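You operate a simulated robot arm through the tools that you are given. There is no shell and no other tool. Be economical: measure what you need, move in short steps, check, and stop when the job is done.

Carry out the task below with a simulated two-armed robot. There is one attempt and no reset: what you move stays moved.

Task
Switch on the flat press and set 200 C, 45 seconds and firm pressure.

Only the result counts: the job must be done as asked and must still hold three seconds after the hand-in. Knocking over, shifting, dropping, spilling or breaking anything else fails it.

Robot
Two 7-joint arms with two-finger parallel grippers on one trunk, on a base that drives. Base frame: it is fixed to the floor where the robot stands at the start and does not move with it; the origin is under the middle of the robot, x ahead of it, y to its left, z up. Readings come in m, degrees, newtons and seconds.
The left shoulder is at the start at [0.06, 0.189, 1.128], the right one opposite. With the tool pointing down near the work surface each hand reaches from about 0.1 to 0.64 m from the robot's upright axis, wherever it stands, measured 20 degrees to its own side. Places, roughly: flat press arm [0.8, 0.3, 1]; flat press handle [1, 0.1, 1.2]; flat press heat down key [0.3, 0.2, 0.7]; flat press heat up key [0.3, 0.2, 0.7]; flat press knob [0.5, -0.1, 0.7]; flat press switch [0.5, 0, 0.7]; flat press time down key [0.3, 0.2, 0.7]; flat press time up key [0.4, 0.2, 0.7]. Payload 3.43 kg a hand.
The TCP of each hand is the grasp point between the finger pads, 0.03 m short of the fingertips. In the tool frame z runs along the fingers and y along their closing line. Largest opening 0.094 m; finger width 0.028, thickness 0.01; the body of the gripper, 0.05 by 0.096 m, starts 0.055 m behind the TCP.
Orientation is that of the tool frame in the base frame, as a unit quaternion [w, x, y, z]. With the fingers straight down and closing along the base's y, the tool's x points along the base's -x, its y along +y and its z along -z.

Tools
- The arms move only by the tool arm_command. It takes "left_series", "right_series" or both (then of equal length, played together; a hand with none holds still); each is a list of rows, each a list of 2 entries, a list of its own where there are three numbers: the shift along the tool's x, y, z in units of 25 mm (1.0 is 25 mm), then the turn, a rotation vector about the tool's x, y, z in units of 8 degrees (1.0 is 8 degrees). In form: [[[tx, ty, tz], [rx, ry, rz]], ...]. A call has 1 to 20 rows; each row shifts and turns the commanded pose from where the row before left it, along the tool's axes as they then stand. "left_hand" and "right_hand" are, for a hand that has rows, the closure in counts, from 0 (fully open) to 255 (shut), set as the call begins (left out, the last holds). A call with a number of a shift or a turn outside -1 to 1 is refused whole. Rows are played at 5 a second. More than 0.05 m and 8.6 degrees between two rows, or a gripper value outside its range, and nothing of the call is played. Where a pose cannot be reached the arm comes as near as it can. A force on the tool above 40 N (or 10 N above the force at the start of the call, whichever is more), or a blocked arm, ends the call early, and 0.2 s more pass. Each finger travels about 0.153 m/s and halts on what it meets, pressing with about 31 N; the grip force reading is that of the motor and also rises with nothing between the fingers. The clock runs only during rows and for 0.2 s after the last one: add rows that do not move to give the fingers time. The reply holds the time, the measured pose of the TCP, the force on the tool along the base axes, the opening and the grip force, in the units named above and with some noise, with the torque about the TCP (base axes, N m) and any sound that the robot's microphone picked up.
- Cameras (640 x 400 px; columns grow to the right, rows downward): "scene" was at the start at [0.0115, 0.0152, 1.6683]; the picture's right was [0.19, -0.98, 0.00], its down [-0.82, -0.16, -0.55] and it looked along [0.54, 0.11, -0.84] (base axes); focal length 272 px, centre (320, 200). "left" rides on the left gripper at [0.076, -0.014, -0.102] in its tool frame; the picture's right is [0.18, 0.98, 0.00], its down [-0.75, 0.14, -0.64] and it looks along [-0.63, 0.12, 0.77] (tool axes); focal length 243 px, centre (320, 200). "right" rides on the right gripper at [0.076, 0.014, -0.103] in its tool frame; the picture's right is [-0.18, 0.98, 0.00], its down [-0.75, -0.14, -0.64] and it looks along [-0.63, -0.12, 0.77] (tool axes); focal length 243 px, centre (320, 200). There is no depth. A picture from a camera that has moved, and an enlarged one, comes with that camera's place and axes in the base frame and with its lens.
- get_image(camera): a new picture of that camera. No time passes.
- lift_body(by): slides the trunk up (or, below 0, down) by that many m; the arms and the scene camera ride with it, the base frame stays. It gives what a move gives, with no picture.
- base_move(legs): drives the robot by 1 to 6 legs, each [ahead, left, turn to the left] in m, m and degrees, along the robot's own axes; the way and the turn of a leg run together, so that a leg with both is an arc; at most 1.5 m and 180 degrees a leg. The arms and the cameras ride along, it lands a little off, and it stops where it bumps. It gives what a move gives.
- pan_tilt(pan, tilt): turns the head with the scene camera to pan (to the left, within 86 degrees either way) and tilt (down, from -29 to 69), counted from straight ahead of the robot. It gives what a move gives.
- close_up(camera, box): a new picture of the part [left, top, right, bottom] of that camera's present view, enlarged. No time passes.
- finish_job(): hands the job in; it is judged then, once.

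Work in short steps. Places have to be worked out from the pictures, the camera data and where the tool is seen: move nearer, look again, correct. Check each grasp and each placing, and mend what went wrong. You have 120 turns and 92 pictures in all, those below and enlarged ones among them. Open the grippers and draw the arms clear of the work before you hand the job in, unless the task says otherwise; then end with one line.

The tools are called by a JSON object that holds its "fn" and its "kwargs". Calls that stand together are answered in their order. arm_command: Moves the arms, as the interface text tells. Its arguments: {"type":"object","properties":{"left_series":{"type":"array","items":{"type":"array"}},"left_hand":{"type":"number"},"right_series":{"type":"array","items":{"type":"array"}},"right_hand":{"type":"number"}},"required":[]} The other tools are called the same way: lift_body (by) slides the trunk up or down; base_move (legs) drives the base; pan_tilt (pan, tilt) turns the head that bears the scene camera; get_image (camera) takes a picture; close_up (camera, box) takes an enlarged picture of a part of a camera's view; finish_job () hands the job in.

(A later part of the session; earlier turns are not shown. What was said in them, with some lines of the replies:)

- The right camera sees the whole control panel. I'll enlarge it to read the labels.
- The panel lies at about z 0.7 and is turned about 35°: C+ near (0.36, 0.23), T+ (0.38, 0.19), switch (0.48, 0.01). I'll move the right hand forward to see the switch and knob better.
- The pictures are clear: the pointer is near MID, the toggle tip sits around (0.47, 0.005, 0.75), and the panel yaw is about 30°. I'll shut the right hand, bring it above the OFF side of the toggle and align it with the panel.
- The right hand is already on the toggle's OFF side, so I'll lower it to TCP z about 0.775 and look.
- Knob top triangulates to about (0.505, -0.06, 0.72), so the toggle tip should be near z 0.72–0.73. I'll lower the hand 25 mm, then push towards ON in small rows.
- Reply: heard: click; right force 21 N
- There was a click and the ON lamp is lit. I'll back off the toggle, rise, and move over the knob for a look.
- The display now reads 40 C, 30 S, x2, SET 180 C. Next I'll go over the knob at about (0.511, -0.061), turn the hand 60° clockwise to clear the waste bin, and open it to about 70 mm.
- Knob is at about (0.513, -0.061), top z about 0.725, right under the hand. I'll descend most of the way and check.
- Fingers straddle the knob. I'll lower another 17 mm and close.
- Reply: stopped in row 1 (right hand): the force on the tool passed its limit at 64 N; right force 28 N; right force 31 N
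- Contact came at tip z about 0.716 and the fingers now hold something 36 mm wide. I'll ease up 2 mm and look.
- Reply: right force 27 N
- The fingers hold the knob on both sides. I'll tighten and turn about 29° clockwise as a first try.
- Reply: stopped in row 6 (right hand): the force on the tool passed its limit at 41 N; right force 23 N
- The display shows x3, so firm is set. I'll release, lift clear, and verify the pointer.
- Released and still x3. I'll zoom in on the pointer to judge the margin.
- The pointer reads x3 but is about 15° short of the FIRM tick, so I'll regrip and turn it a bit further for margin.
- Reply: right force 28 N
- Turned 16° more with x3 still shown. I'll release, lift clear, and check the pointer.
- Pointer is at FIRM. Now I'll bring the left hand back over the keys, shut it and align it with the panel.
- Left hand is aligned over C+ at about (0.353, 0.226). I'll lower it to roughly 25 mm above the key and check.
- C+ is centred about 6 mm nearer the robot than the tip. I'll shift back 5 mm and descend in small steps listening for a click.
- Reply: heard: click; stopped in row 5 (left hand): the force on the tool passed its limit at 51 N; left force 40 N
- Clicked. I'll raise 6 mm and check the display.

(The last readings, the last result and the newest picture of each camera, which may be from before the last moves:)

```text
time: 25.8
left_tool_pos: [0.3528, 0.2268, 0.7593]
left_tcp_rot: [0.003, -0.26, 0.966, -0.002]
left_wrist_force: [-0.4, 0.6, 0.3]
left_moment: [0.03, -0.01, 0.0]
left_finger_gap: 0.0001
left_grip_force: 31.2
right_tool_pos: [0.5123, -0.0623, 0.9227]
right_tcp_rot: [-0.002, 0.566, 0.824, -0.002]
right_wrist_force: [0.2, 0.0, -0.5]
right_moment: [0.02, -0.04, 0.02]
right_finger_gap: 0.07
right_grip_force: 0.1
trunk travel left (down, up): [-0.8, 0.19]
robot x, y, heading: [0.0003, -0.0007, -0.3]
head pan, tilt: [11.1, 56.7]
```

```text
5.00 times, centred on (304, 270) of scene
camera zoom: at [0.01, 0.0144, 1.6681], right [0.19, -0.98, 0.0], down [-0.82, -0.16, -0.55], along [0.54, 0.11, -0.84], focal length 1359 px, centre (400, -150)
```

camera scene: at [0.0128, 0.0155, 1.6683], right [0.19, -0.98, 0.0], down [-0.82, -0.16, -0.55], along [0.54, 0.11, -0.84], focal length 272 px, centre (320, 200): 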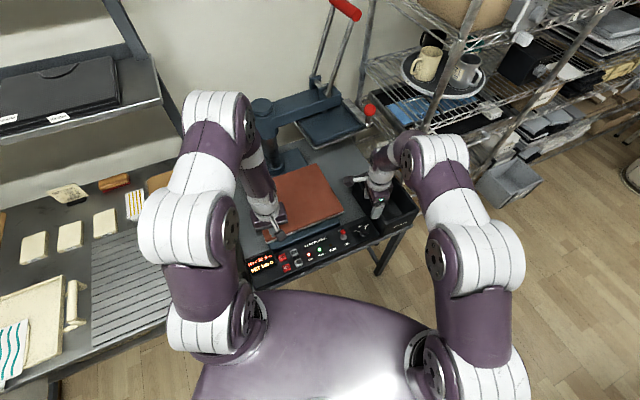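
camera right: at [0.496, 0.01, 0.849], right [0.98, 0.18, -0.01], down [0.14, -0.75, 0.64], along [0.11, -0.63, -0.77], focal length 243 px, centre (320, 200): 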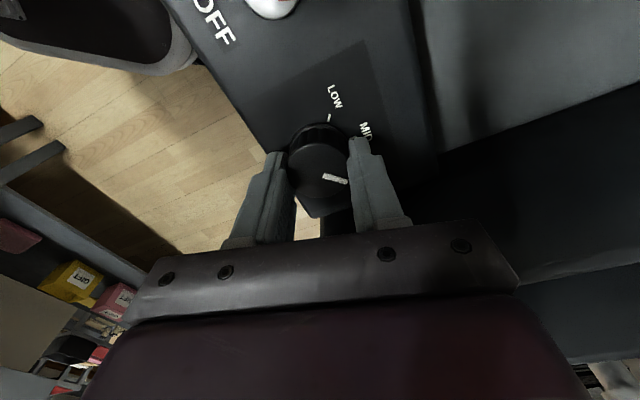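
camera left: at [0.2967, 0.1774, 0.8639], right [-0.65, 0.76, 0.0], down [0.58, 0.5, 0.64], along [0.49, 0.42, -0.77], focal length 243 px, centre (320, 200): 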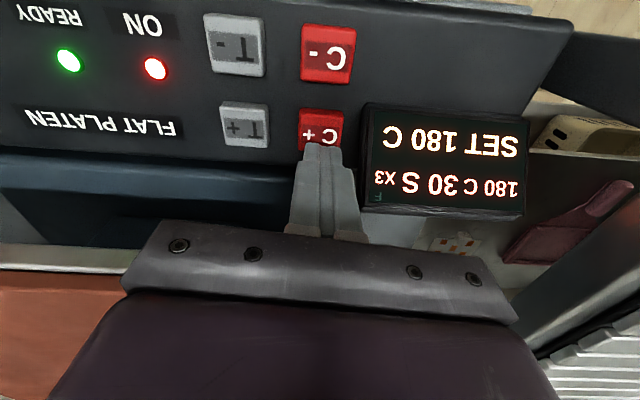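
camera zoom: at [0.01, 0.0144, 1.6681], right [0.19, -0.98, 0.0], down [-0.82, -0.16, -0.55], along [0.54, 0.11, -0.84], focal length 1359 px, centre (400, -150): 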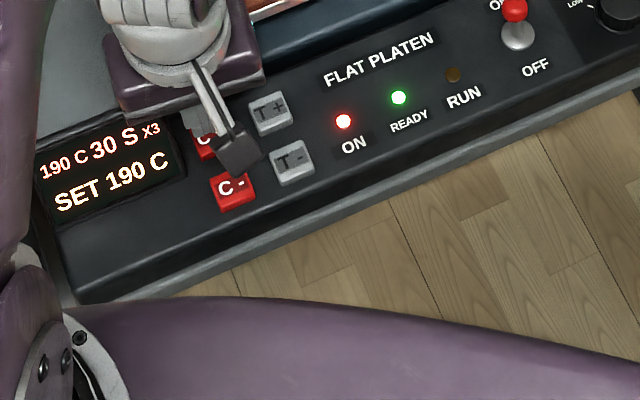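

One press gave 190, so the step is 10. One more press, with immediate release.

{"fn": "arm_command", "kwargs": {"left_series": [[[0, 0, 0.2], [0, 0, 0]], [[0, 0, 0.15], [0, 0, 0]], [[0, 0, -0.35], [0, 0, 0]], [[0, 0, -0.2], [0, 0, 0]]]}}

{"fn": "close_up", "kwargs": {"camera": "scene", "box": [240, 230, 368, 310]}}

```text
time: 26.8
left_tool_pos: [0.3537, 0.2261, 0.7632]
left_tcp_rot: [0.004, -0.26, 0.966, 0.001]
left_wrist_force: [-0.3, -0.5, -1.0]
left_moment: [-0.02, 0.02, 0.01]
left_finger_gap: 0.0002
left_grip_force: 31.1
right_tool_pos: [0.5121, -0.0628, 0.9231]
right_tcp_rot: [-0.003, 0.566, 0.825, -0.003]
right_wrist_force: [-0.1, -0.2, -1.2]
right_moment: [0.01, 0.01, -0.03]
right_finger_gap: 0.0699
right_grip_force: 0.1
trunk travel left (down, up): [-0.8, 0.19]
robot x, y, heading: [-0.0038, 0.001, 0.1]
head pan, tilt: [11.1, 56.7]
heard: click
```

```text
5.00 times, centred on (304, 270) of scene
camera zoom: at [0.0113, 0.015, 1.6683], right [0.19, -0.98, 0.0], down [-0.82, -0.16, -0.55], along [0.54, 0.11, -0.84], focal length 1359 px, centre (400, -150)
```

zoom: 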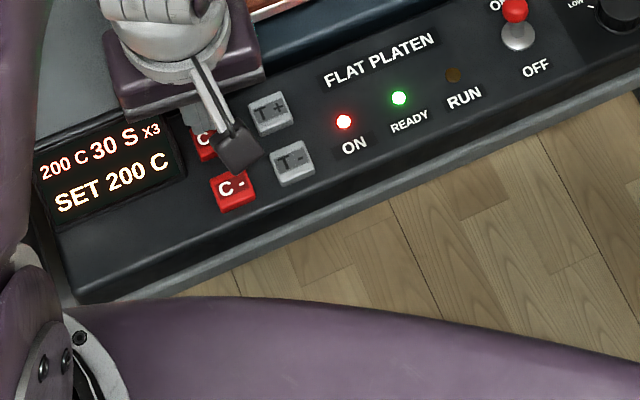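

SET is 200 C. I'll move over to T+, about 49 mm to the panel's right, and check.

{"fn": "arm_command", "kwargs": {"left_series": [[[0, 0, -0.6], [0, 0, 0]], [[-0.1, -1, 0], [0, 0, 0]], [[-0.1, -0.95, 0], [0, 0, 0]], [[0, 0, 0.6], [0, 0, 0]]]}}

{"fn": "get_image", "kwargs": {"camera": "left"}}

{"fn": "close_up", "kwargs": {"camera": "scene", "box": [240, 230, 368, 310]}}

```text
time: 27.8
left_tool_pos: [0.3833, 0.1879, 0.7637]
left_tcp_rot: [0.004, -0.261, 0.965, -0.001]
left_wrist_force: [0.1, -0.2, -0.4]
left_moment: [-0.01, -0.01, 0.0]
left_finger_gap: 0.0003
left_grip_force: 31.0
right_tool_pos: [0.5123, -0.0621, 0.9227]
right_tcp_rot: [-0.002, 0.566, 0.825, -0.004]
right_wrist_force: [0.3, 0.9, 0.1]
right_moment: [-0.03, 0.03, 0.02]
right_finger_gap: 0.0698
right_grip_force: 0.0
trunk travel left (down, up): [-0.8, 0.19]
robot x, y, heading: [-0.0, -0.0017, 0.1]
head pan, tilt: [11.1, 56.7]
```

```text
53 pictures are left
camera left: at [0.3238, 0.1374, 0.865], right [-0.65, 0.76, 0.0], down [0.58, 0.5, 0.65], along [0.49, 0.42, -0.76], focal length 243 px, centre (320, 200)
```

left: 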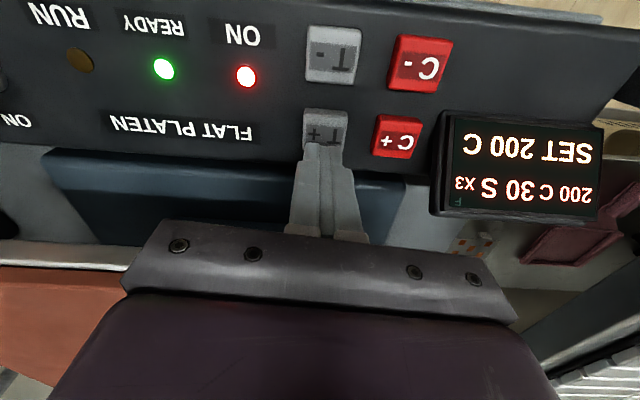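

```text
5.00 times, centred on (304, 270) of scene
camera zoom: at [0.0114, 0.016, 1.6683], right [0.19, -0.98, 0.0], down [-0.82, -0.16, -0.55], along [0.54, 0.11, -0.84], focal length 1359 px, centre (400, -150)
```

zoom: 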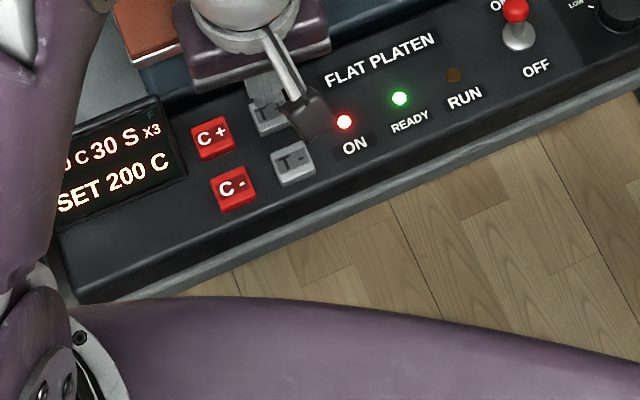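

T+ lies under the tip with the same small forward offset as before; I'll shift back 5 mm and press once.

{"fn": "arm_command", "kwargs": {"left_series": [[[0.2, 0, 0], [0, 0, 0]], [[0, 0, 0.2], [0, 0, 0]], [[0, 0, 0.2], [0, 0, 0]], [[0, 0, 0.12], [0, 0, 0]], [[0, 0, -0.4], [0, 0, 0]], [[0, 0, -0.12], [0, 0, 0]]]}}

{"fn": "close_up", "kwargs": {"camera": "scene", "box": [240, 230, 368, 310]}}

```text
time: 29.2
left_tool_pos: [0.3775, 0.1853, 0.763]
left_tcp_rot: [0.003, -0.259, 0.966, 0.0]
left_wrist_force: [0.4, -0.4, -0.3]
left_moment: [0.02, -0.02, 0.01]
left_finger_gap: 0.0002
left_grip_force: 31.3
right_tool_pos: [0.5124, -0.0611, 0.9231]
right_tcp_rot: [-0.004, 0.566, 0.824, -0.003]
right_wrist_force: [0.3, 0.2, 0.0]
right_moment: [0.03, -0.02, -0.01]
right_finger_gap: 0.0699
right_grip_force: 0.0
trunk travel left (down, up): [-0.8, 0.19]
robot x, y, heading: [-0.0008, -0.0024, 0.0]
head pan, tilt: [11.1, 56.7]
heard: click
```

```text
5.00 times, centred on (304, 270) of scene
camera zoom: at [0.0115, 0.015, 1.6683], right [0.19, -0.98, 0.0], down [-0.82, -0.16, -0.55], along [0.54, 0.11, -0.84], focal length 1359 px, centre (400, -150)
```

zoom: 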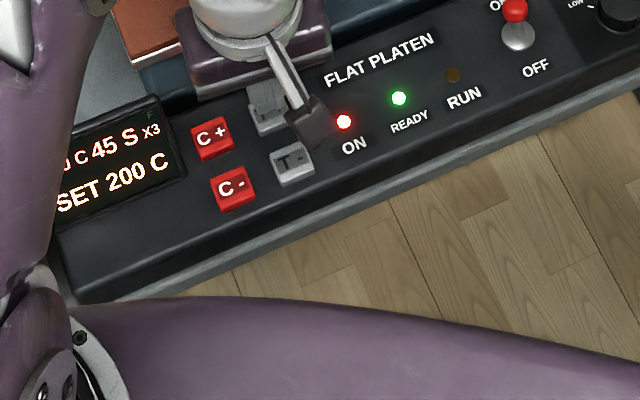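

45 S. I'll lift both hands clear, open them, and verify the display.

{"fn": "arm_command", "kwargs": {"left_series": [[[0, 0, -1], [0, 0, 0]], [[0, 0, -1], [0, 0, 0]], [[0, 0, -1], [0, 0, 0]], [[0, 0, -1], [0, 0, 0]], [[0, 0, -1], [0, 0, 0]], [[0, 0, -1], [0, 0, 0]], [[0, 0, -1], [0, 0, 0]], [[0, 0, -1], [0, 0, 0]]], "right_series": [[[0, 0, -1], [0, 0, 0]], [[0, 0, -1], [0, 0, 0]], [[0, 0, -1], [0, 0, 0]], [[0, 0, 0], [0, 0, 0]], [[0, 0, 0], [0, 0, 0]], [[0, 0, 0], [0, 0, 0]], [[0, 0, 0], [0, 0, 0]], [[0, 0, 0], [0, 0, 0]]], "right_hand": 0}}

{"fn": "arm_command", "kwargs": {"left_series": [[[0, 0, 0], [0, 0, 0]], [[0, 0, 0], [0, 0, 0]], [[0, 0, 0], [0, 0, 0]], [[0, 0, 0], [0, 0, 0]]], "left_hand": 0}}

{"fn": "close_up", "kwargs": {"camera": "scene", "box": [240, 210, 400, 310]}}

{"fn": "get_image", "kwargs": {"camera": "left"}}

```text
time: 31.0
left_tool_pos: [0.3761, 0.183, 0.9649]
left_tcp_rot: [0.003, -0.26, 0.966, 0.0]
left_wrist_force: [0.1, 0.3, -0.5]
left_moment: [0.02, -0.02, 0.0]
left_finger_gap: 0.0
left_grip_force: 31.1
right_tool_pos: [0.5122, -0.0621, 0.9982]
right_tcp_rot: [-0.002, 0.565, 0.825, -0.003]
right_wrist_force: [-0.8, 0.2, -0.6]
right_moment: [0.03, -0.02, 0.02]
right_finger_gap: 0.0941
right_grip_force: 0.1
trunk travel left (down, up): [-0.8, 0.19]
robot x, y, heading: [-0.0031, -0.0014, -0.1]
head pan, tilt: [11.1, 56.7]
```

```text
time: 32.0
left_tool_pos: [0.3768, 0.1828, 0.9649]
left_tcp_rot: [0.003, -0.259, 0.966, -0.001]
left_wrist_force: [0.7, -0.3, 0.0]
left_moment: [0.0, 0.0, 0.01]
left_finger_gap: 0.094
left_grip_force: 0.0
right_tool_pos: [0.5114, -0.0615, 0.9959]
right_tcp_rot: [-0.004, 0.565, 0.825, -0.004]
right_wrist_force: [0.7, 0.4, 0.0]
right_moment: [-0.02, 0.0, -0.02]
right_finger_gap: 0.0938
right_grip_force: 0.0
trunk travel left (down, up): [-0.8, 0.19]
robot x, y, heading: [-0.0031, 0.0018, 0.0]
head pan, tilt: [11.1, 56.7]
```

```text
4.00 times, centred on (320, 260) of scene
camera zoom: at [0.0113, 0.0151, 1.6683], right [0.19, -0.98, 0.0], down [-0.82, -0.16, -0.55], along [0.54, 0.11, -0.84], focal length 1087 px, centre (320, -40)
```

zoom: 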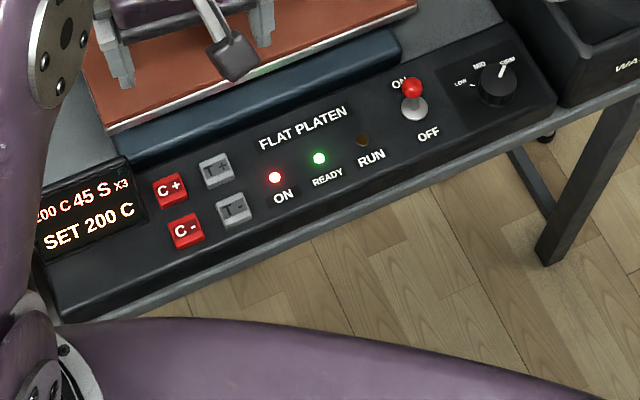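

```text
49 pictures are left
camera left: at [0.3177, 0.133, 1.0655], right [-0.65, 0.76, 0.0], down [0.58, 0.5, 0.65], along [0.49, 0.42, -0.76], focal length 243 px, centre (320, 200)
```

left: 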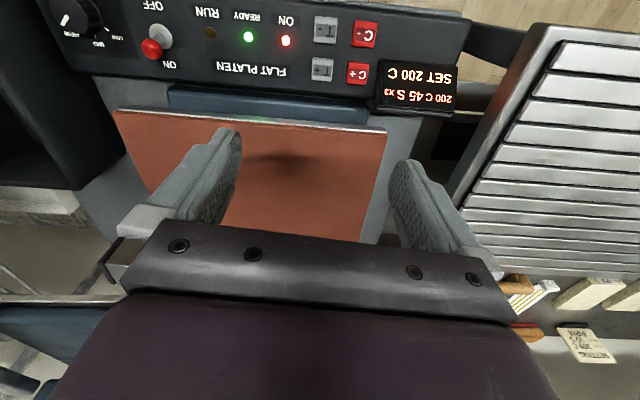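

The display reads 200 C, 45 S, x3 with the switch on and the READY lamp lit. Both hands are open and clear, so I'm handing in.

{"fn": "finish_job", "kwargs": {}}

```text
The job is handed in.
```

The flat press is switched on and set to 200 C, 45 seconds and firm pressure. The display confirmed all three before I handed in.
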